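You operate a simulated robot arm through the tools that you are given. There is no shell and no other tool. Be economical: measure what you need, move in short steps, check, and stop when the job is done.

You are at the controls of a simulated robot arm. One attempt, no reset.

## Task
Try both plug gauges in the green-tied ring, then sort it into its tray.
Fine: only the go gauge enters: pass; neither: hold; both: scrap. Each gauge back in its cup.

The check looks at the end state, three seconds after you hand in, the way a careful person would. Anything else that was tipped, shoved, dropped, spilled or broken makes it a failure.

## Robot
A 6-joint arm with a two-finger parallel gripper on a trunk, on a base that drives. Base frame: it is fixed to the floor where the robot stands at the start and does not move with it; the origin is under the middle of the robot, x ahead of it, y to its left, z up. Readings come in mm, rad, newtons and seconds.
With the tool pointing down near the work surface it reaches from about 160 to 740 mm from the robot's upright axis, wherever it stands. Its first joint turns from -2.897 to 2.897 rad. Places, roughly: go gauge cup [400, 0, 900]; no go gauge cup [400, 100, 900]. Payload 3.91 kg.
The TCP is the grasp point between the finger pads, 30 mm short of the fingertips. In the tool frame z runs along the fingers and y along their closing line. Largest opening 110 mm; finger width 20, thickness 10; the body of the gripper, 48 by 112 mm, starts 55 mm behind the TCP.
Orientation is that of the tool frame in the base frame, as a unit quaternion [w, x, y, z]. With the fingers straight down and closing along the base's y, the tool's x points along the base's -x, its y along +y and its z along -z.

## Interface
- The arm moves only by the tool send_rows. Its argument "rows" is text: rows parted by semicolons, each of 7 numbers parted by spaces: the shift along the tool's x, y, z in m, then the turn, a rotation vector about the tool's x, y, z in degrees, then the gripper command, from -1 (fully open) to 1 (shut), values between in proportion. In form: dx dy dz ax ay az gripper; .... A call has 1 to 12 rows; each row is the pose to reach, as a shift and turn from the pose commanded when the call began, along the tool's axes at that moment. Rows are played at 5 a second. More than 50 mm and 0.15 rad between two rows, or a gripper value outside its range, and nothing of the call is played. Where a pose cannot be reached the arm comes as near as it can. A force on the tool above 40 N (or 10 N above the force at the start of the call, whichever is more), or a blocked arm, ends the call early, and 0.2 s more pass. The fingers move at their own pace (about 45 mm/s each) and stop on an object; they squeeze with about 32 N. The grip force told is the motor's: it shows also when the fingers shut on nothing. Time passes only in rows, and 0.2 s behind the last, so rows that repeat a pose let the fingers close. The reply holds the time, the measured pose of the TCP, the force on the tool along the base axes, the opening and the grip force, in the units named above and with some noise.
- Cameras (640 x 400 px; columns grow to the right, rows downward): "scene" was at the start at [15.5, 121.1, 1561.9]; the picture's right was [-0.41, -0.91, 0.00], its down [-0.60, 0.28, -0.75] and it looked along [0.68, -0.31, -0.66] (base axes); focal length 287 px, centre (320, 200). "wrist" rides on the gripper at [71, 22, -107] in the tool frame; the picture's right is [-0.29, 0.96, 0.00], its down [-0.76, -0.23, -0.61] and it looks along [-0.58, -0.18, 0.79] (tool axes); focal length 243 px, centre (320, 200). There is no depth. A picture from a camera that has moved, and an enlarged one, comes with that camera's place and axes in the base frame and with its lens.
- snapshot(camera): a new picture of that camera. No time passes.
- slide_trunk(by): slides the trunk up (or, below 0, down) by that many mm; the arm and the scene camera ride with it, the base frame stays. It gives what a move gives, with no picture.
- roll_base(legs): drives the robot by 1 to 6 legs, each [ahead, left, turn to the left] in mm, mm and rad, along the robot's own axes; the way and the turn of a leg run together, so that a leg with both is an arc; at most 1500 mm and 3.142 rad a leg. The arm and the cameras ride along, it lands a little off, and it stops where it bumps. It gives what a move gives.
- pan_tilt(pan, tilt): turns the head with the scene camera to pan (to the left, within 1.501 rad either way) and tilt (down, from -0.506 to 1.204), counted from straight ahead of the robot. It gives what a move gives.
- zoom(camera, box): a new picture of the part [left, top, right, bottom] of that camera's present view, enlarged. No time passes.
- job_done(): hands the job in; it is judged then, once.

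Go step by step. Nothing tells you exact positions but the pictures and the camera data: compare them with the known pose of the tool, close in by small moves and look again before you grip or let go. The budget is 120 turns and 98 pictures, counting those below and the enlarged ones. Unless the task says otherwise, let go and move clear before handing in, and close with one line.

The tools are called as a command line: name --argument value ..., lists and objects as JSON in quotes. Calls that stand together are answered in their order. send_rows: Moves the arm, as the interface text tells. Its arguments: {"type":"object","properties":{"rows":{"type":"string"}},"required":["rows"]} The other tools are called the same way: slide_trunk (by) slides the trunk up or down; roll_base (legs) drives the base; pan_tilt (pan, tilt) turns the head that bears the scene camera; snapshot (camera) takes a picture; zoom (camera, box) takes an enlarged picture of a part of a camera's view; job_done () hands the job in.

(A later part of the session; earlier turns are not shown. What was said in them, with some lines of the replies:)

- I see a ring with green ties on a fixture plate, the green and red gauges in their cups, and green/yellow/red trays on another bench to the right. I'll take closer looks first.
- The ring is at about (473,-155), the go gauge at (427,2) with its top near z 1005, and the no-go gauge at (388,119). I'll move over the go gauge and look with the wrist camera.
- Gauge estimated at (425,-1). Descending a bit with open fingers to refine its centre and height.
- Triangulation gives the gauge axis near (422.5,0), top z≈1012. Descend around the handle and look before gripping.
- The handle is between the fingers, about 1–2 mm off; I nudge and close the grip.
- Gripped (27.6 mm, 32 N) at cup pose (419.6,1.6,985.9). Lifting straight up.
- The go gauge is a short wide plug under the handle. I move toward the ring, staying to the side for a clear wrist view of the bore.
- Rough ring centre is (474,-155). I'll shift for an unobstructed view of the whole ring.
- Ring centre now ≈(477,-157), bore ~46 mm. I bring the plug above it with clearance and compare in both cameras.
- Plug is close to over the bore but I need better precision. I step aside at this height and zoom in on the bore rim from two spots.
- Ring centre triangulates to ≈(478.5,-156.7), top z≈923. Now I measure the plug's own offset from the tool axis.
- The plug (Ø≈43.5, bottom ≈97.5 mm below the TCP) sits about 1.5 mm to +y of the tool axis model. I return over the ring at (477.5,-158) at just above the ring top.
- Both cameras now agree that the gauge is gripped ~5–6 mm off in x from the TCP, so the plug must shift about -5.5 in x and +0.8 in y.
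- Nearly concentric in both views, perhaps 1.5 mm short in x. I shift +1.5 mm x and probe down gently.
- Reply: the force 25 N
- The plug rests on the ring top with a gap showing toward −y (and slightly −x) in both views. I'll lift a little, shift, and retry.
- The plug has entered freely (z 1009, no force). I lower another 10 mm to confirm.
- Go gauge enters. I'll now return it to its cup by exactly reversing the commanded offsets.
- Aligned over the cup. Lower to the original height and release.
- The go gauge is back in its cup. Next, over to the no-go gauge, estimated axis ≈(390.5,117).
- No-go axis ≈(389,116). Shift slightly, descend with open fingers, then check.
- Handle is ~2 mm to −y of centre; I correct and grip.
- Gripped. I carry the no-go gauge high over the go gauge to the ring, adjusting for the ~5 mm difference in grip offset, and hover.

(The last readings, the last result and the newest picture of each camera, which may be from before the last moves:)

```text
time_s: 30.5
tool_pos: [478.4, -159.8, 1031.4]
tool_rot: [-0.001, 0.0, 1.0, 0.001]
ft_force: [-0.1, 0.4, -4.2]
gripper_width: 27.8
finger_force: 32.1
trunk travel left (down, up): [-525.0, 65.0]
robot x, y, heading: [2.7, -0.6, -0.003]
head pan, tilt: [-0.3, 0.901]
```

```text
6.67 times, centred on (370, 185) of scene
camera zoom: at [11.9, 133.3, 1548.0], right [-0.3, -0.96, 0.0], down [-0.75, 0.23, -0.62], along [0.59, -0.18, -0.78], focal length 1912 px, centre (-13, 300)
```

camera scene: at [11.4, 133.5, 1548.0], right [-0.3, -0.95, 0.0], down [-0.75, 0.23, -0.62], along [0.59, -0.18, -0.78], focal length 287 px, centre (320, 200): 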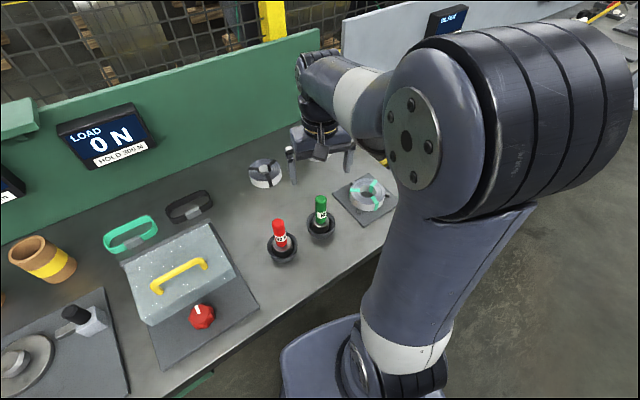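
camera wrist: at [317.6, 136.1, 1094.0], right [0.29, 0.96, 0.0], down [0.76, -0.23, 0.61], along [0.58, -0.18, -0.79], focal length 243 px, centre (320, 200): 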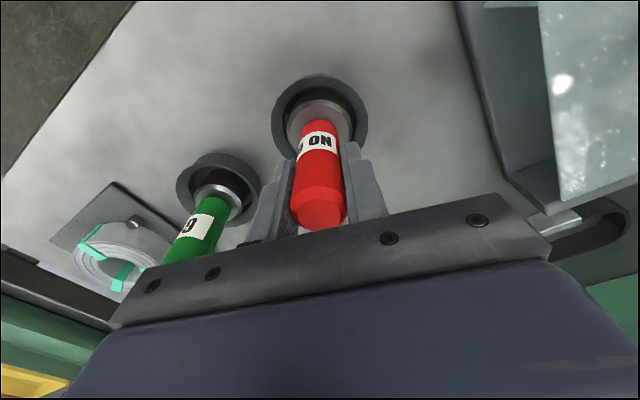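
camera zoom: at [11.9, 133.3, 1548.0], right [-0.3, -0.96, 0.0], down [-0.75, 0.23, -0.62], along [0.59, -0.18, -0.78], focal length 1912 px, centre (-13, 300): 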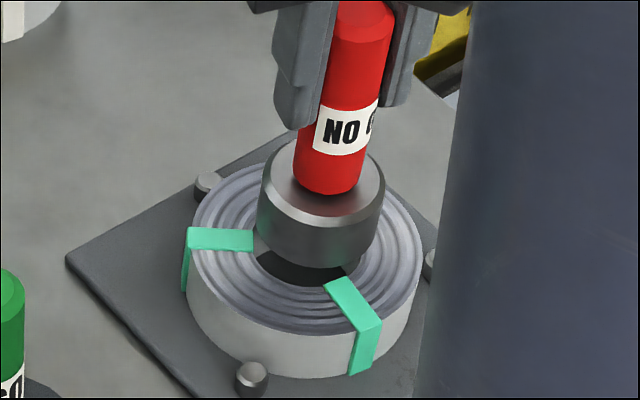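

The no-go plug looks clearly wider (~50 mm vs bore ~46). I correct y by +1.7 mm and probe down.

send_rows --rows "0 0.0017 0 0 0 0 1; 0 0.0017 0.005 0 0 0 1; 0 0.0017 0.008 0 0 0 1; 0 0.0017 0.010 0 0 0 1; 0 0.0017 0.012 0 0 0 1; 0 0.0017 0.014 0 0 0 1; 0 0.0017 0.016 0 0 0 1; 0 0.0017 0.018 0 0 0 1"

zoom --camera "wrist" --box '[260, 60, 380, 160]'

zoom --camera "scene" --box '[340, 155, 400, 215]'

```text
time_s: 32.3
tool_pos: [477.6, -157.8, 1017.8]
tool_rot: [0.002, 0.0, 1.0, -0.001]
ft_force: [-2.4, 1.2, 27.8]
gripper_width: 27.7
finger_force: 31.6
trunk travel left (down, up): [-525.0, 65.0]
robot x, y, heading: [1.5, 0.3, -0.003]
head pan, tilt: [-0.3, 0.901]
```

```text
4.00 times, centred on (320, 110) of wrist
camera zoom: at [406.0, -135.4, 1124.6], right [0.29, 0.96, 0.0], down [0.76, -0.23, 0.61], along [0.59, -0.18, -0.79], focal length 970 px, centre (320, 560)
```

zoom: 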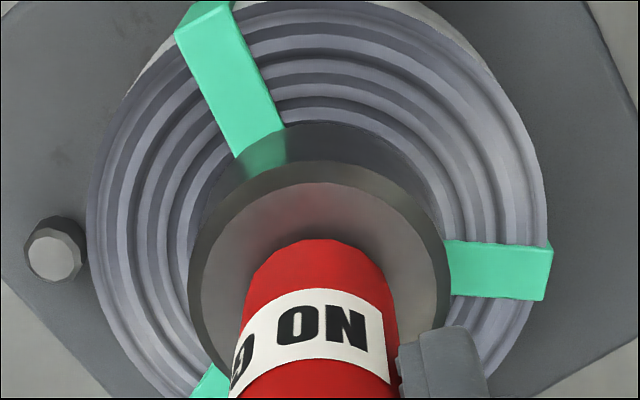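

```text
6.67 times, centred on (370, 185) of scene
camera zoom: at [9.4, 134.2, 1548.6], right [-0.3, -0.96, 0.0], down [-0.75, 0.23, -0.62], along [0.59, -0.18, -0.78], focal length 1912 px, centre (-13, 300)
```

zoom: 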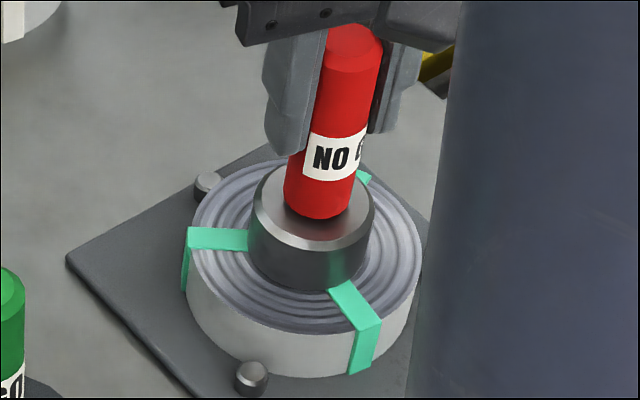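

It rests on the ring (28 N) with the bore fully covered. To rule out misalignment, I'll do a light-pressure sweep of ±1.5 mm and watch for a drop.

send_rows --rows "0 0 -0.002 0 0 0 1; 0.0015 0 -0.002 0 0 0 1; 0.0015 0.0015 -0.002 0 0 0 1; 0 0.0015 -0.002 0 0 0 1; -0.0015 0.0015 -0.002 0 0 0 1; -0.0015 0 -0.002 0 0 0 1; -0.0015 -0.0015 -0.002 0 0 0 1; 0 -0.0015 -0.002 0 0 0 1; 0.0015 -0.0015 -0.002 0 0 0 1; 0 0 -0.002 0 0 0 1"

zoom --camera "scene" --box '[340, 155, 400, 215]'

```text
time_s: 34.5
tool_pos: [478.3, -157.7, 1017.5]
tool_rot: [0.003, 0.0, 1.0, -0.001]
ft_force: [7.8, -3.7, 35.2]
gripper_width: 27.7
finger_force: 32.0
trunk travel left (down, up): [-525.0, 65.0]
robot x, y, heading: [1.3, -0.9, -0.0]
head pan, tilt: [-0.3, 0.901]
```

```text
6.67 times, centred on (370, 185) of scene
camera zoom: at [10.2, 133.8, 1548.0], right [-0.3, -0.96, 0.0], down [-0.75, 0.23, -0.62], along [0.59, -0.18, -0.78], focal length 1912 px, centre (-13, 300)
```

zoom: 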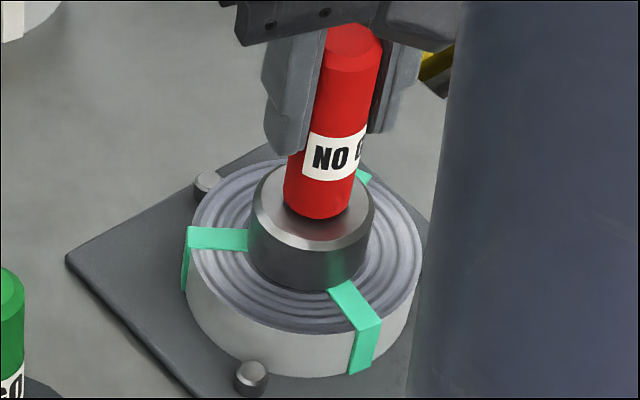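

No drop: the no-go does not enter, so the verdict is **pass**. Returning the no-go gauge to its cup.

send_rows --rows "0 0 -0.04 0 0 0 1; 0 0 -0.08 0 0 0 1; 0 0 -0.121 0 0 0 1; 0.015 0.0454 -0.121 0 0 0 1; 0.03 0.0908 -0.121 0 0 0 1; 0.045 0.1362 -0.121 0 0 0 1; 0.06 0.1815 -0.121 0 0 0 1; 0.075 0.2269 -0.121 0 0 0 1; 0.09 0.2723 -0.121 0 0 0 1; 0.09 0.2723 -0.075 0 0 0 1; 0.09 0.2723 -0.03 0 0 0 1; 0.09 0.2723 -0.03 0 0 0 1"

zoom --camera "wrist" --box '[260, 60, 380, 160]'

zoom --camera "scene" --box '[230, 180, 310, 270]'

```text
time_s: 37.1
tool_pos: [389.2, 114.4, 1047.0]
tool_rot: [0.001, 0.0, 1.0, 0.0]
ft_force: [-0.1, -0.1, -4.3]
gripper_width: 27.7
finger_force: 32.2
trunk travel left (down, up): [-525.0, 65.0]
robot x, y, heading: [-0.4, -1.6, 0.0]
head pan, tilt: [-0.3, 0.901]
```

```text
4.00 times, centred on (320, 110) of wrist
camera zoom: at [318.5, 136.4, 1154.0], right [0.29, 0.96, 0.0], down [0.76, -0.23, 0.61], along [0.58, -0.18, -0.79], focal length 970 px, centre (320, 560)
```

zoom: 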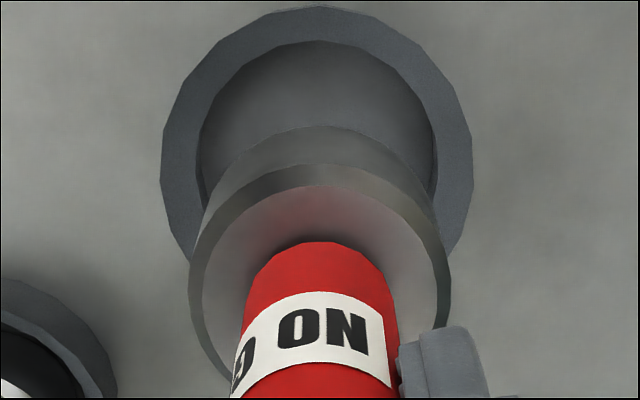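

```text
4.44 times, centred on (270, 225) of scene
camera zoom: at [11.7, 133.7, 1548.0], right [-0.3, -0.96, 0.0], down [-0.75, 0.23, -0.62], along [0.59, -0.18, -0.78], focal length 1275 px, centre (542, 89)
```

zoom: 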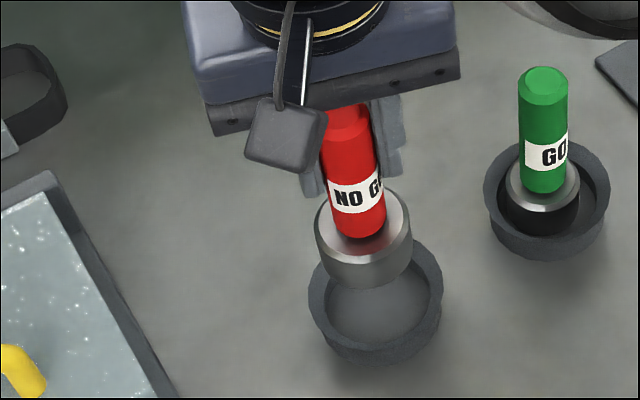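

Aligned over the cup. Lower first without releasing.

send_rows --rows "0 0 0.025 0 0 0 1; 0 0 0.045 0 0 0 1; 0 0 0.055 0 0 0 1; 0 0 0.0588 0 0 0 1; 0 0 0.0588 0 0 0 1"

zoom --camera "scene" --box '[230, 180, 310, 270]'

```text
time_s: 38.3
tool_pos: [388.4, 114.3, 986.6]
tool_rot: [0.0, -0.001, 1.0, 0.0]
ft_force: [-0.4, -0.8, -3.9]
gripper_width: 28.2
finger_force: 32.0
trunk travel left (down, up): [-525.0, 65.0]
robot x, y, heading: [1.7, -1.1, 0.004]
head pan, tilt: [-0.3, 0.901]
```

```text
4.44 times, centred on (270, 225) of scene
camera zoom: at [11.6, 133.6, 1548.0], right [-0.3, -0.96, 0.0], down [-0.75, 0.23, -0.62], along [0.59, -0.18, -0.78], focal length 1275 px, centre (542, 89)
```

zoom: 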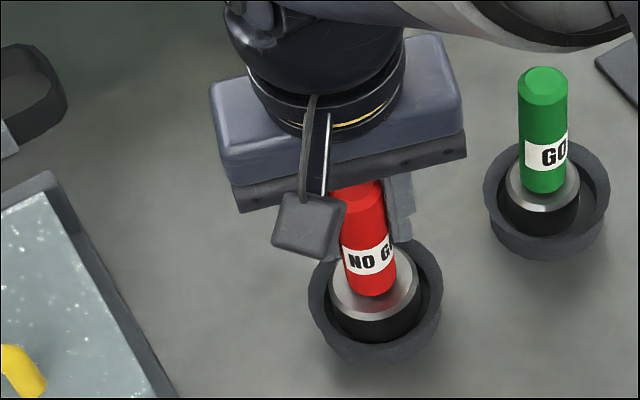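

Still hanging by a hair; lower a further 1–2 mm until it sits, then release and rise.

send_rows --rows "0 0 0.001 0 0 0 1; 0 0 0.0015 0 0 0 1; 0 0 0.0015 0 0 0 1; 0 0 0.0015 0 0 0 0.4; 0 0 0.0015 0 0 0 -0.2; 0 0 0.0015 0 0 0 -0.2; 0 0 0.0015 0 0 0 -0.2; 0 0 0.0015 0 0 0 -0.2; 0 0 -0.04 0 0 0 -0.2; 0 0 -0.08 0 0 0 -0.2; 0 0 -0.12 0 0 0 -0.2; 0 0 -0.12 0 0 0 -0.2"

zoom --camera "scene" --box '[230, 150, 390, 270]'

```text
time_s: 40.9
tool_pos: [388.0, 114.9, 1106.0]
tool_rot: [0.0, 0.0, 1.0, 0.0]
ft_force: [-0.2, 0.4, 0.2]
gripper_width: 66.1
finger_force: 0.0
trunk travel left (down, up): [-525.0, 65.0]
robot x, y, heading: [-3.2, 0.2, 0.002]
head pan, tilt: [-0.3, 0.901]
```

```text
3.33 times, centred on (310, 210) of scene
camera zoom: at [11.1, 133.5, 1548.0], right [-0.3, -0.96, 0.0], down [-0.75, 0.23, -0.62], along [0.59, -0.18, -0.78], focal length 956 px, centre (353, 167)
```

zoom: 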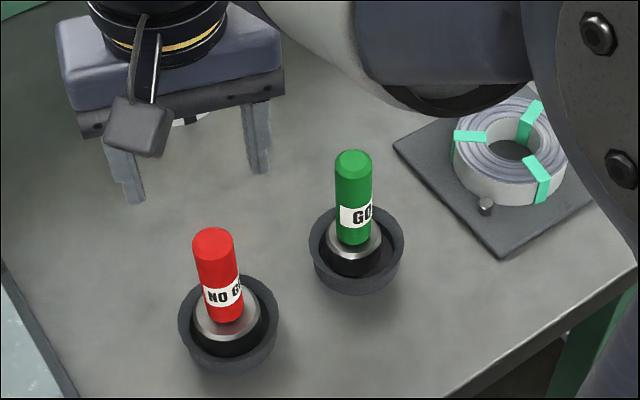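

Both gauges are seated in their cups. Before taking the ring I move the arm up and toward the trays for a look at them with the wrist camera.

send_rows --rows "-0.0215 -0.039 -0.012 0 0 0 -1; -0.043 -0.079 -0.024 0 0 0 -1; -0.0645 -0.118 -0.036 0 0 0 -1; -0.086 -0.1575 -0.048 0 0 0 -1; -0.1075 -0.197 -0.06 0 0 0 -1; -0.129 -0.236 -0.072 0 0 0 -1; -0.150 -0.276 -0.084 0 0 0 -1; -0.172 -0.315 -0.094 0 0 0 -1; -0.172 -0.315 -0.094 0 0 0 -1"

snapshot --camera "wrist"

pan_tilt --pan -0.9 --tilt 0.6

snapshot --camera "scene"

```text
time_s: 42.9
tool_pos: [560.4, -200.1, 1198.9]
tool_rot: [0.0, 0.0, 1.0, 0.0]
ft_force: [-0.3, -0.6, -0.8]
gripper_width: 110.0
finger_force: 0.0
trunk travel left (down, up): [-525.0, 65.0]
robot x, y, heading: [1.4, -1.7, -0.0]
head pan, tilt: [-0.3, 0.901]
```

```text
48 pictures are left
camera wrist: at [488.9, -177.5, 1307.2], right [0.29, 0.96, 0.0], down [0.76, -0.23, 0.61], along [0.58, -0.18, -0.79], focal length 243 px, centre (320, 200)
```

wrist: 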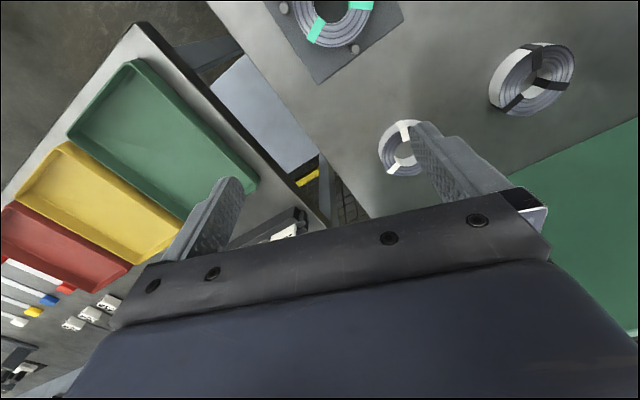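

```text
time_s: 43.9
tool_pos: [559.9, -198.9, 1200.0]
tool_rot: [0.0, 0.0, 1.0, 0.001]
ft_force: [0.2, 0.0, -0.2]
gripper_width: 110.1
finger_force: 0.0
trunk travel left (down, up): [-525.0, 65.0]
robot x, y, heading: [0.1, 1.5, 0.0]
head pan, tilt: [-0.901, 0.6]
```

```text
47 pictures are left
camera scene: at [-5.7, 86.6, 1572.8], right [-0.78, -0.62, 0.0], down [-0.35, 0.44, -0.82], along [0.51, -0.65, -0.57], focal length 287 px, centre (320, 200)
```

scene: 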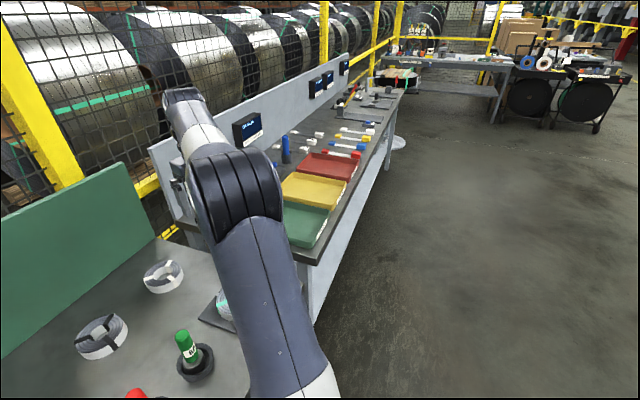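

Green, yellow and red trays sit on the angled bench to the right; the green one's centre is ≈(610,-520), just out of reach from here. I check for labels on trays.

zoom --camera "scene" --box '[225, 70, 405, 270]'

zoom --camera "wrist" --box '[0, 20, 340, 340]'

```text
2.00 times, centred on (315, 170) of scene
camera zoom: at [-5.7, 86.6, 1572.8], right [-0.78, -0.62, 0.0], down [-0.35, 0.44, -0.82], along [0.51, -0.65, -0.57], focal length 574 px, centre (330, 260)
```

zoom: 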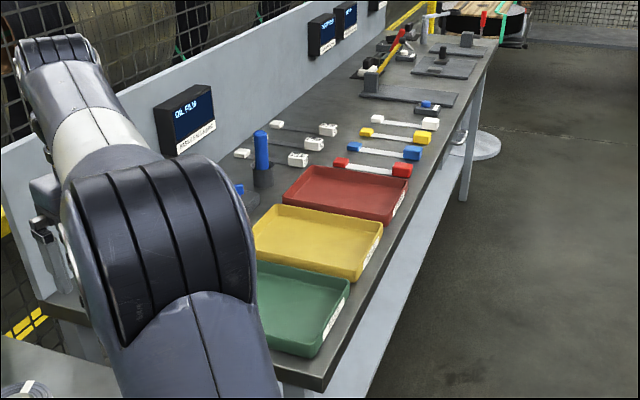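

```text
1.25 times, centred on (170, 180) of wrist
camera zoom: at [488.8, -176.9, 1307.2], right [0.29, 0.96, 0.0], down [0.76, -0.23, 0.61], along [0.58, -0.18, -0.79], focal length 303 px, centre (508, 225)
```

zoom: 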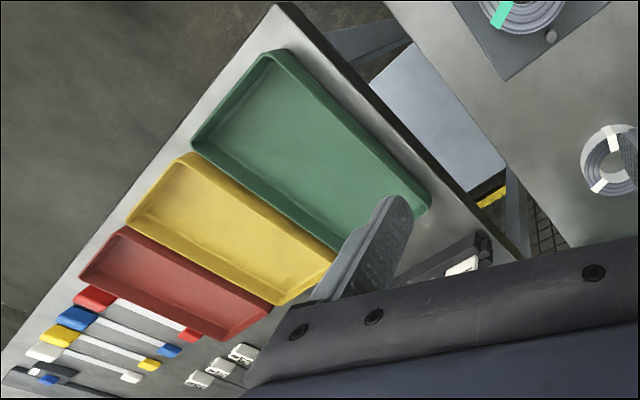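

White labels are on the front rims of the trays. I retract the arm a little and drive 280 mm to the right, which should put both ring and tray in reach.

send_rows --rows "0.04 0 0 0 0 0 -1; 0.08 0 0 0 0 0 -1; 0.12 0 0 0 0 0 -1; 0.12 0 0 0 0 0 -1"

roll_base --legs '[[0, -280, 0]]'

pan_tilt --pan -1.0 --tilt 0.8

snapshot --camera "scene"

snapshot --camera "wrist"

```text
time_s: 44.9
tool_pos: [438.8, -200.9, 1202.2]
tool_rot: [0.0, -0.001, 1.0, 0.0]
ft_force: [-0.6, 0.1, 0.3]
gripper_width: 110.1
finger_force: 0.0
trunk travel left (down, up): [-525.0, 65.0]
robot x, y, heading: [-0.3, -1.4, 0.002]
head pan, tilt: [-0.901, 0.6]
```

```text
time_s: 46.9
tool_pos: [439.7, -485.2, 1201.2]
tool_rot: [-0.001, 0.0, 1.0, 0.001]
ft_force: [0.1, 0.8, 0.2]
gripper_width: 109.9
finger_force: 0.1
trunk travel left (down, up): [-525.0, 65.0]
robot x, y, heading: [-1.2, -286.5, -0.002]
head pan, tilt: [-0.901, 0.6]
```

```text
time_s: 47.6
tool_pos: [438.5, -485.5, 1201.7]
tool_rot: [-0.001, 0.001, 1.0, 0.0]
ft_force: [0.6, 0.5, 0.8]
gripper_width: 110.0
finger_force: 0.1
trunk travel left (down, up): [-525.0, 65.0]
robot x, y, heading: [1.1, -285.5, -0.003]
head pan, tilt: [-1.0, 0.799]
```

```text
44 pictures are left
camera scene: at [-17.3, -195.5, 1556.0], right [-0.84, -0.54, 0.0], down [-0.39, 0.6, -0.7], along [0.38, -0.59, -0.72], focal length 287 px, centre (320, 200)
```

scene: 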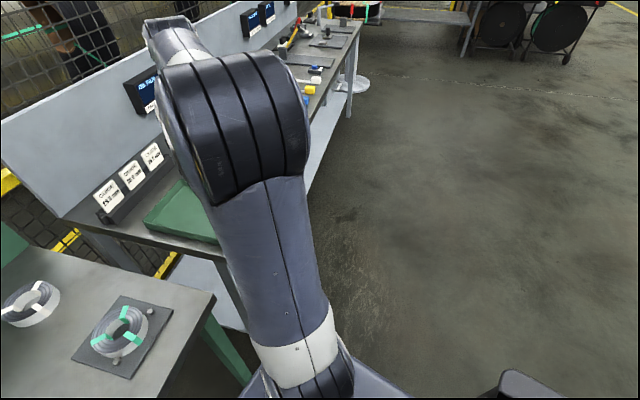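

```text
43 pictures are left
camera wrist: at [366.9, -463.4, 1309.1], right [0.29, 0.96, 0.0], down [0.76, -0.23, 0.61], along [0.58, -0.18, -0.79], focal length 243 px, centre (320, 200)
```

wrist: 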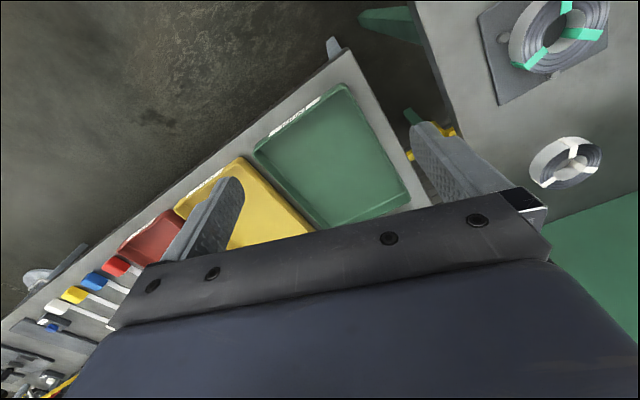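

There are standing cards beside the trays and labels on the tray fronts; zooming to read them.

zoom --camera "scene" --box '[85, 125, 185, 225]'

zoom --camera "wrist" --box '[150, 70, 350, 220]'

```text
4.00 times, centred on (135, 175) of scene
camera zoom: at [-17.3, -195.5, 1556.0], right [-0.84, -0.54, 0.0], down [-0.39, 0.6, -0.7], along [0.38, -0.59, -0.72], focal length 1147 px, centre (1060, 300)
```

zoom: 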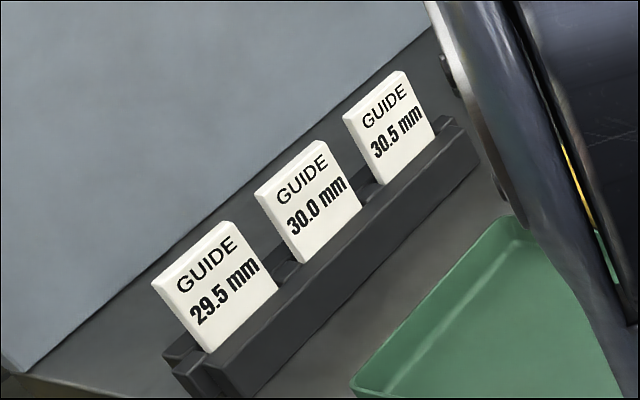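

```text
2.67 times, centred on (250, 145) of wrist
camera zoom: at [366.9, -463.4, 1309.1], right [0.29, 0.96, 0.0], down [0.76, -0.23, 0.61], along [0.58, -0.18, -0.79], focal length 647 px, centre (507, 347)
```

zoom: 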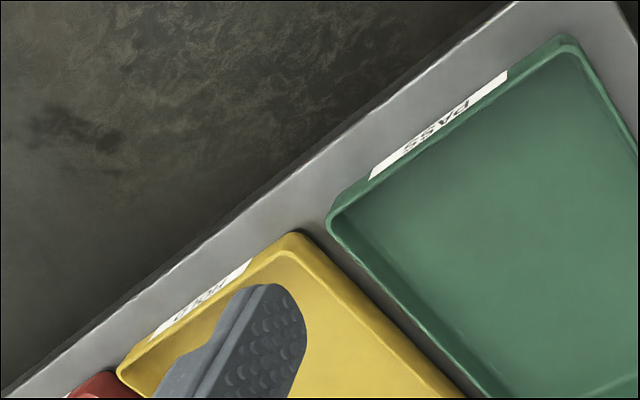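

Green is PASS, centred about (612,-508). Now to the ring: move above it, turning the gripper 8.5° so the fingers clear pegs and ties.

send_rows --rows "-0.005 0.041 0 0 0 0 -1; -0.01 0.082 0 0 0 0 -1; -0.015 0.123 0 0 0 0 -1; -0.02 0.164 0 0 0 0 -1; -0.025 0.205 0.02 0 0 -4 -1; -0.03 0.246 0.04 0 0 -8.5 -1; -0.035 0.287 0.06 0 0 -8.5 -1; -0.040 0.3275 0.08 0 0 -8.5 -1; -0.040 0.3275 0.12 0 0 -8.5 -1; -0.040 0.3275 0.16 0 0 -8.5 -1; -0.040 0.3275 0.185 0 0 -8.5 -1; -0.040 0.3275 0.185 0 0 -8.5 -1"

snapshot --camera "wrist"

pan_tilt --pan 0.0 --tilt 0.9

snapshot --camera "scene"

```text
time_s: 50.2
tool_pos: [478.0, -158.3, 1015.8]
tool_rot: [0.001, -0.073, 0.997, 0.0]
ft_force: [0.0, 0.0, 1.1]
gripper_width: 110.0
finger_force: 0.1
trunk travel left (down, up): [-525.0, 65.0]
robot x, y, heading: [1.1, -288.0, -0.002]
head pan, tilt: [-1.0, 0.799]
```

```text
40 pictures are left
camera wrist: at [404.4, -146.3, 1122.9], right [0.15, 0.99, 0.0], down [0.79, -0.12, 0.61], along [0.6, -0.09, -0.79], focal length 243 px, centre (320, 200)
```

wrist: 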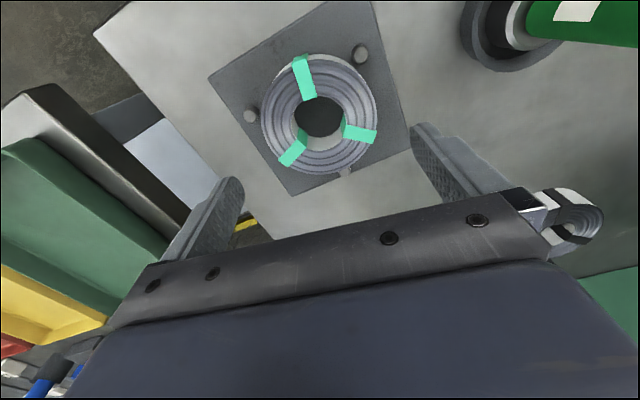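

```text
time_s: 51.5
tool_pos: [478.6, -157.6, 1016.0]
tool_rot: [0.001, -0.073, 0.997, 0.0]
ft_force: [0.0, -0.1, -0.1]
gripper_width: 110.1
finger_force: 0.1
trunk travel left (down, up): [-525.0, 65.0]
robot x, y, heading: [-2.2, -284.0, -0.003]
head pan, tilt: [0.0, 0.901]
```

```text
39 pictures are left
camera scene: at [14.8, -127.7, 1548.0], right [0.0, -1.0, 0.0], down [-0.78, 0.0, -0.62], along [0.62, 0.0, -0.78], focal length 287 px, centre (320, 200)
```

scene: 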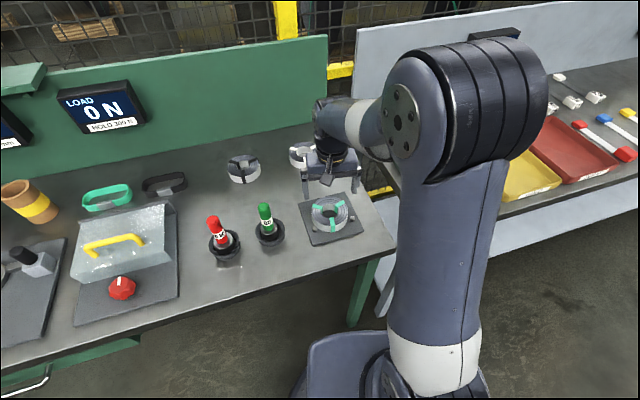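

Fingers straddle the ring well laterally. I go down to tips ~15 mm above it and check centring.

send_rows --rows "0 0 0.025 0 0 0 -1; 0 0 0.05 0 0 0 -1; 0 0 0.05 0 0 0 -1"

zoom --camera "wrist" --box '[170, 50, 490, 250]'

zoom --camera "scene" --box '[290, 150, 370, 250]'

```text
time_s: 52.3
tool_pos: [478.4, -158.1, 966.6]
tool_rot: [0.001, -0.073, 0.997, 0.0]
ft_force: [-0.5, 0.5, -0.8]
gripper_width: 110.0
finger_force: 0.1
trunk travel left (down, up): [-525.0, 65.0]
robot x, y, heading: [1.9, -285.0, -0.006]
head pan, tilt: [0.0, 0.901]
```

```text
2.00 times, centred on (330, 150) of wrist
camera zoom: at [405.1, -146.8, 1072.6], right [0.15, 0.99, 0.0], down [0.79, -0.12, 0.61], along [0.6, -0.09, -0.79], focal length 485 px, centre (300, 300)
```

zoom: 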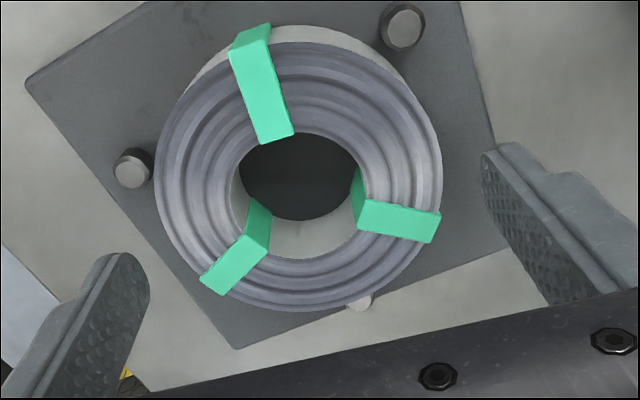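

```text
4.00 times, centred on (330, 200) of scene
camera zoom: at [14.9, -127.6, 1548.0], right [0.0, -1.0, 0.0], down [-0.78, 0.0, -0.62], along [0.62, 0.0, -0.78], focal length 1147 px, centre (280, 200)
```

zoom: 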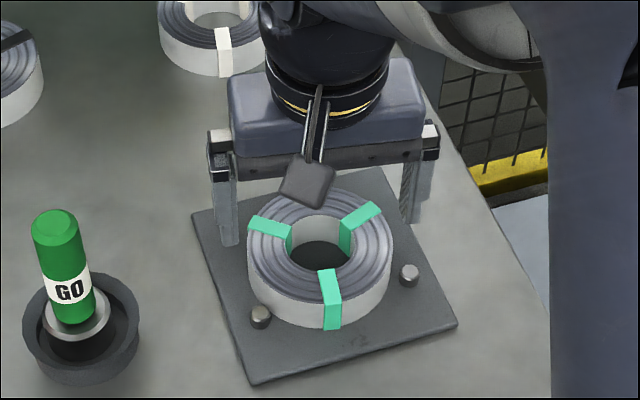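

The ring is centred under the tool, with finger paths clear of pegs and ties. Descend around it to TCP z≈925.

send_rows --rows "0 0 0.012 0 0 0 -1; 0 0 0.022 0 0 0 -1; 0 0 0.032 0 0 0 -1; 0 0 0.0415 0 0 0 -1; 0 0 0.0415 0 0 0 -1"

snapshot --camera "wrist"

zoom --camera "scene" --box '[290, 150, 370, 250]'

```text
time_s: 53.5
tool_pos: [479.9, -159.2, 925.5]
tool_rot: [0.0, -0.073, 0.997, 0.0]
ft_force: [-0.6, 0.1, -0.1]
gripper_width: 110.0
finger_force: 0.0
trunk travel left (down, up): [-525.0, 65.0]
robot x, y, heading: [1.7, -283.7, -0.003]
head pan, tilt: [0.0, 0.901]
```

```text
36 pictures are left
camera wrist: at [405.6, -147.7, 1033.2], right [0.15, 0.99, 0.0], down [0.79, -0.12, 0.61], along [0.6, -0.09, -0.79], focal length 243 px, centre (320, 200)
```

wrist: 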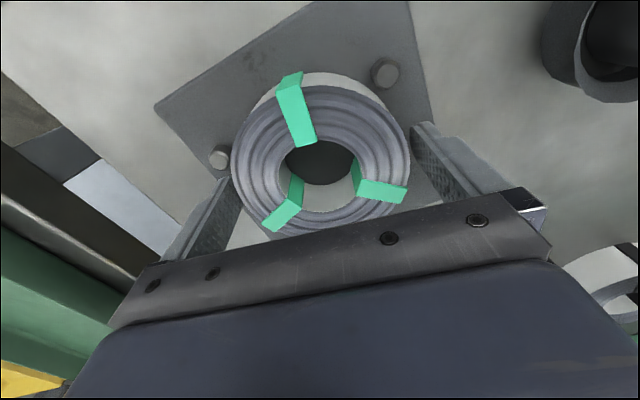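

```text
4.00 times, centred on (330, 200) of scene
camera zoom: at [14.9, -127.6, 1548.0], right [0.0, -1.0, 0.0], down [-0.78, 0.0, -0.62], along [0.62, 0.0, -0.78], focal length 1147 px, centre (280, 200)
```

zoom: 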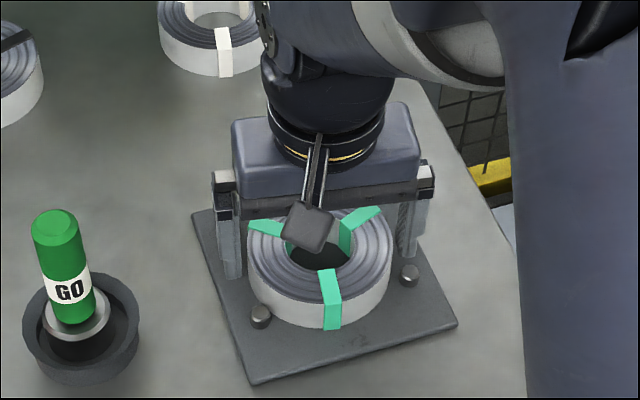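

Fingers straddle the ring cleanly without contact. Closing.

send_rows --rows "0 0 0 0 0 0 -0.8; 0 0 0 0 0 0 -0.4; 0 0 0 0 0 0 1; 0 0 0 0 0 0 1; 0 0 0 0 0 0 1"

send_rows --rows "0 0 -0.01 0 0 0 1; 0 0 -0.025 0 0 0 1; 0 0 -0.05 0 0 0 1; 0 0 -0.05 0 0 0 1"

snapshot --camera "wrist"

zoom --camera "scene" --box '[290, 130, 370, 250]'

```text
time_s: 54.7
tool_pos: [479.6, -159.1, 926.1]
tool_rot: [0.0, -0.074, 0.997, 0.0]
ft_force: [1.2, -0.5, 0.0]
gripper_width: 97.7
finger_force: 31.9
trunk travel left (down, up): [-525.0, 65.0]
robot x, y, heading: [-2.0, -283.7, -0.001]
head pan, tilt: [0.0, 0.901]
```

```text
time_s: 55.7
tool_pos: [478.8, -158.3, 976.0]
tool_rot: [0.0, -0.073, 0.997, 0.0]
ft_force: [0.4, 0.1, -4.9]
gripper_width: 97.6
finger_force: 31.8
trunk travel left (down, up): [-525.0, 65.0]
robot x, y, heading: [2.8, -283.0, -0.007]
head pan, tilt: [0.0, 0.901]
```

```text
34 pictures are left
camera wrist: at [405.4, -148.1, 1083.2], right [0.15, 0.99, 0.0], down [0.79, -0.12, 0.61], along [0.6, -0.09, -0.79], focal length 243 px, centre (320, 200)
```

wrist: 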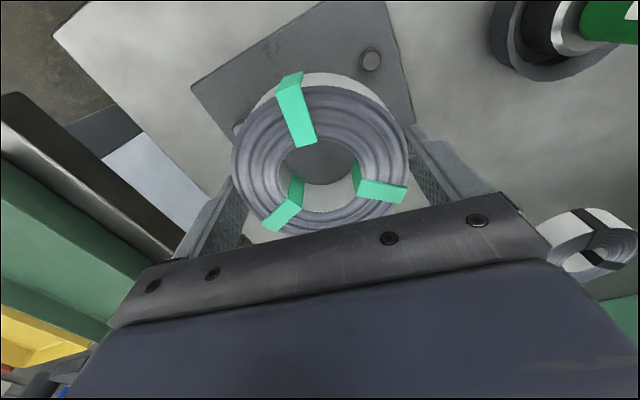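

```text
3.33 times, centred on (330, 190) of scene
camera zoom: at [14.9, -127.6, 1548.0], right [0.0, -1.0, 0.0], down [-0.78, 0.0, -0.62], along [0.62, 0.0, -0.78], focal length 956 px, centre (287, 233)
```

zoom: 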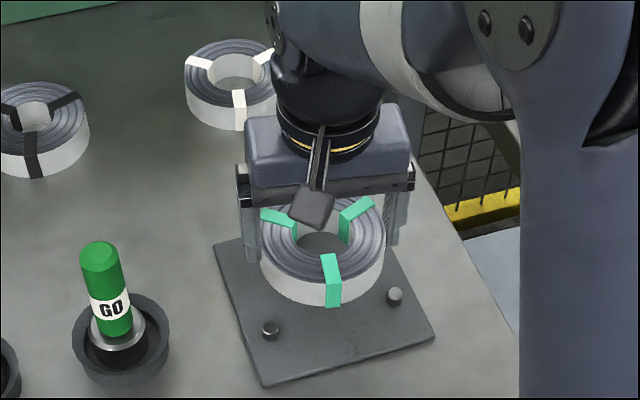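

The ring is held securely. Raise and carry to above the green PASS tray.

send_rows --rows "0 0 -0.035 0 0 0 1; 0 0 -0.07 0 0 0 1; -0.0086 -0.0406 -0.07 0 0 0 1; -0.0173 -0.0812 -0.07 0 0 0 1; -0.0259 -0.1218 -0.07 0 0 0 1; -0.0346 -0.1624 -0.07 0 0 0 1; -0.0432 -0.203 -0.07 0 0 0 1; -0.0519 -0.2437 -0.07 0 0 0 1; -0.0605 -0.2843 -0.07 0 0 0 1; -0.0692 -0.3249 -0.07 0 0 0 1; -0.0778 -0.3655 -0.07 0 0 0 1; -0.0778 -0.3655 -0.07 0 0 0 1"

snapshot --camera "wrist"

pan_tilt --pan -0.5 --tilt 0.8

snapshot --camera "scene"

```text
time_s: 58.3
tool_pos: [608.8, -509.4, 1043.0]
tool_rot: [0.0, -0.073, 0.997, 0.0]
ft_force: [-0.3, -0.1, -4.4]
gripper_width: 96.1
finger_force: 32.1
trunk travel left (down, up): [-525.0, 65.0]
robot x, y, heading: [2.5, -284.9, -0.003]
head pan, tilt: [0.0, 0.901]
```

```text
32 pictures are left
camera wrist: at [534.3, -498.0, 1151.4], right [0.15, 0.99, 0.0], down [0.79, -0.12, 0.61], along [0.6, -0.09, -0.79], focal length 243 px, centre (320, 200)
```

wrist: 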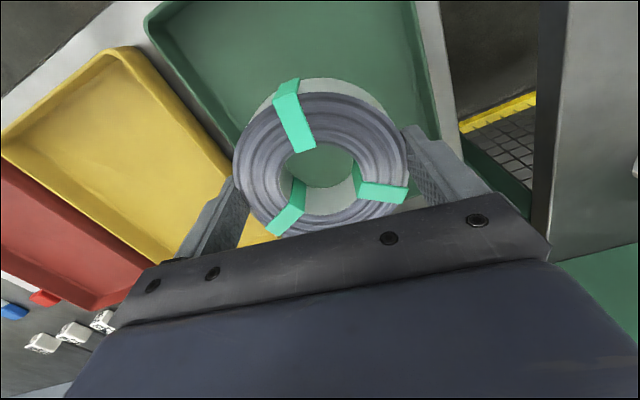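

```text
time_s: 59.2
tool_pos: [607.4, -508.5, 1044.0]
tool_rot: [0.0, -0.073, 0.997, 0.0]
ft_force: [-0.4, 0.7, -4.5]
gripper_width: 96.3
finger_force: 32.1
trunk travel left (down, up): [-525.0, 65.0]
robot x, y, heading: [-1.3, -280.7, 0.001]
head pan, tilt: [-0.499, 0.799]
```

```text
31 pictures are left
camera scene: at [10.5, -166.4, 1555.9], right [-0.48, -0.88, 0.0], down [-0.63, 0.34, -0.7], along [0.61, -0.33, -0.72], focal length 287 px, centre (320, 200)
```

scene: 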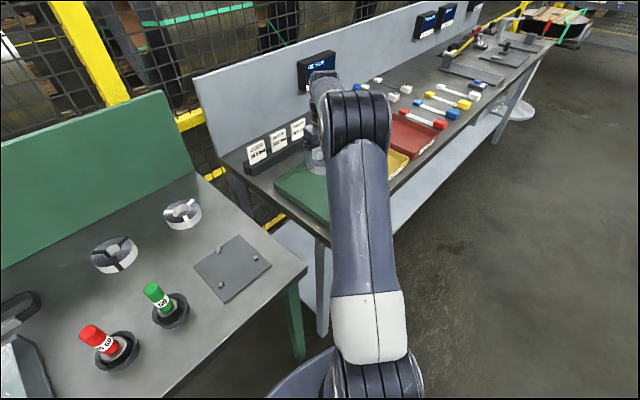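

The ring is over the middle of the green tray. Lowering.

send_rows --rows "0 0 0.035 0 0 0 1; 0 0 0.07 0 0 0 1; 0 0 0.095 0 0 0 1; 0 0 0.105 0 0 0 1; 0 0 0.105 0 0 0 1"

snapshot --camera "wrist"

zoom --camera "scene" --box '[250, 120, 350, 230]'

```text
time_s: 60.4
tool_pos: [608.9, -508.8, 939.7]
tool_rot: [0.0, -0.073, 0.997, 0.0]
ft_force: [1.3, -0.4, -5.0]
gripper_width: 96.2
finger_force: 31.4
trunk travel left (down, up): [-525.0, 65.0]
robot x, y, heading: [4.3, -283.6, 0.002]
head pan, tilt: [-0.499, 0.799]
```

```text
30 pictures are left
camera wrist: at [535.5, -497.4, 1046.9], right [0.15, 0.99, 0.0], down [0.79, -0.12, 0.61], along [0.6, -0.09, -0.79], focal length 243 px, centre (320, 200)
```

wrist: 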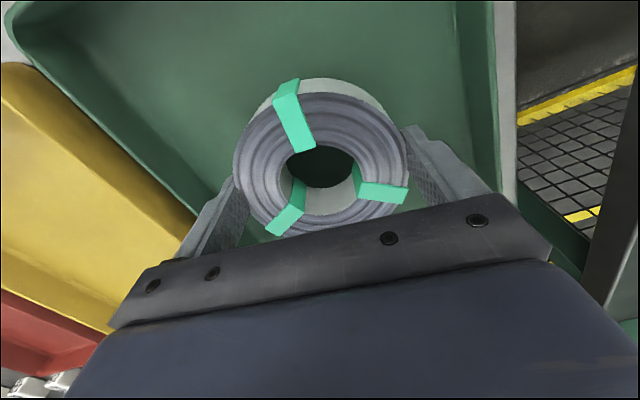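

```text
3.64 times, centred on (300, 175) of scene
camera zoom: at [10.5, -166.5, 1555.9], right [-0.48, -0.88, 0.0], down [-0.63, 0.34, -0.7], along [0.61, -0.34, -0.72], focal length 1043 px, centre (393, 291)
```

zoom: 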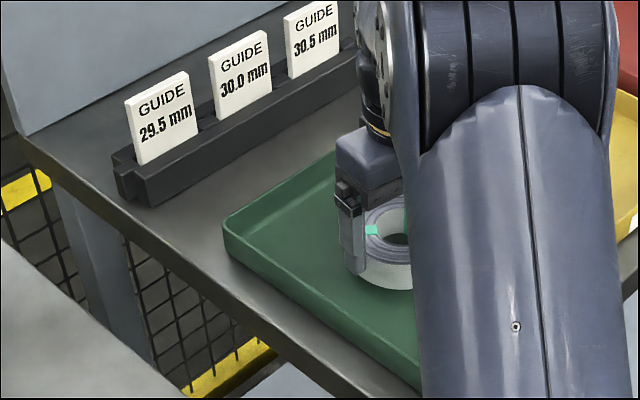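

Clear of the walls on all sides. Lower slowly to contact.

send_rows --rows "0 0 0.008 0 0 0 1; 0 0 0.012 0 0 0 1; 0 0 0.014 0 0 0 1; 0 0 0.016 0 0 0 1; 0 0 0.016 0 0 0 1"

```text
time_s: 61.6
tool_pos: [609.4, -506.8, 923.7]
tool_rot: [0.0, -0.074, 0.997, 0.0]
ft_force: [0.0, 0.8, -1.7]
gripper_width: 96.0
finger_force: 32.1
trunk travel left (down, up): [-525.0, 65.0]
robot x, y, heading: [0.1, -284.8, -0.004]
head pan, tilt: [-0.499, 0.799]
```

Contact is beginning. One more millimetre, then release and rise.

send_rows --rows "0 0 0.001 0 0 0 1; 0 0 0.001 0 0 0 0.2; 0 0 0.001 0 0 0 -1; 0 0 0.001 0 0 0 -1; 0 0 0.001 0 0 0 -1; 0 0 0.001 0 0 0 -1"

snapshot --camera "wrist"

```text
time_s: 63.0
tool_pos: [609.3, -507.9, 923.4]
tool_rot: [0.0, -0.073, 0.997, 0.0]
ft_force: [0.8, -0.2, 0.1]
gripper_width: 109.8
finger_force: 0.0
trunk travel left (down, up): [-525.0, 65.0]
robot x, y, heading: [3.3, -283.6, -0.003]
head pan, tilt: [-0.499, 0.799]
```

```text
28 pictures are left
camera wrist: at [535.3, -497.0, 1030.3], right [0.15, 0.99, 0.0], down [0.79, -0.12, 0.61], along [0.6, -0.09, -0.79], focal length 243 px, centre (320, 200)
```

wrist: 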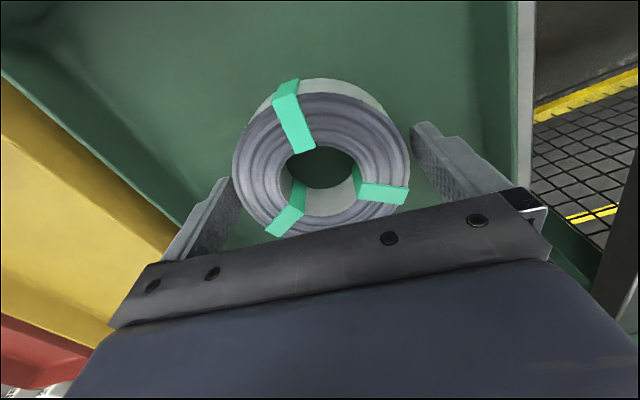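

Released; the ring lies in the green tray. Rising straight up and checking everything.

send_rows --rows "0 0 -0.02 0 0 0 -1; 0 0 -0.05 0 0 0 -1; 0 0 -0.09 0 0 0 -1; 0 0 -0.13 0 0 0 -1; 0 0 -0.17 0 0 0 -1; 0 0 -0.2 0 0 0 -1; 0 0 -0.2 0 0 0 -1"

snapshot --camera "wrist"

snapshot --camera "scene"

zoom --camera "scene" --box '[60, 180, 220, 390]'

```text
time_s: 64.6
tool_pos: [610.0, -508.8, 1122.1]
tool_rot: [0.0, -0.073, 0.997, 0.0]
ft_force: [-0.4, 0.8, -0.3]
gripper_width: 109.9
finger_force: 0.0
trunk travel left (down, up): [-525.0, 65.0]
robot x, y, heading: [1.0, -288.2, -0.0]
head pan, tilt: [-0.499, 0.799]
```

```text
27 pictures are left
camera wrist: at [536.0, -497.6, 1229.8], right [0.15, 0.99, 0.0], down [0.79, -0.12, 0.61], along [0.6, -0.09, -0.79], focal length 243 px, centre (320, 200)
```

wrist: 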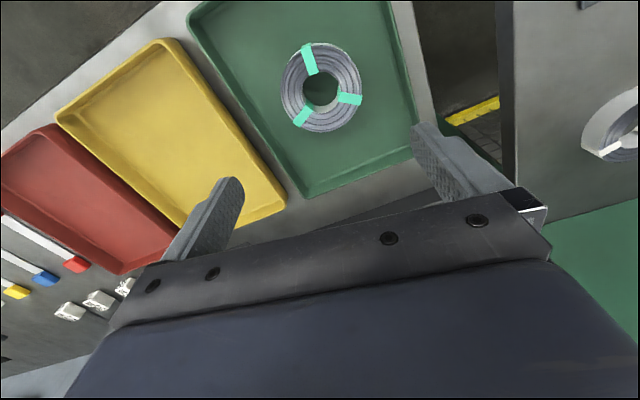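

```text
26 pictures are left
camera scene: at [10.0, -166.3, 1555.9], right [-0.48, -0.88, 0.0], down [-0.63, 0.34, -0.7], along [0.61, -0.34, -0.72], focal length 287 px, centre (320, 200)
```

scene: 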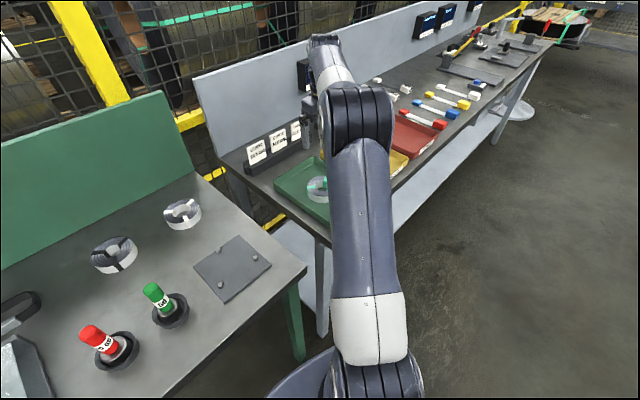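

```text
1.90 times, centred on (140, 285) of scene
camera zoom: at [10.0, -166.3, 1555.9], right [-0.48, -0.88, 0.0], down [-0.63, 0.34, -0.7], along [0.61, -0.34, -0.72], focal length 546 px, centre (663, 38)
```

zoom: 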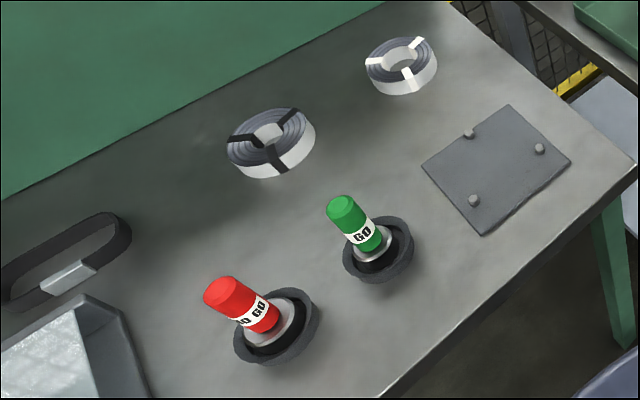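

The ring lies flat in the green PASS tray, both gauges stand in their cups, nothing else was disturbed, and the arm is clear. Handing in.

job_done

```text
The job is handed in.
```

The green-tied ring passed: the go gauge entered and the no-go gauge did not. The ring is in the green PASS tray and both gauges are back in their cups.
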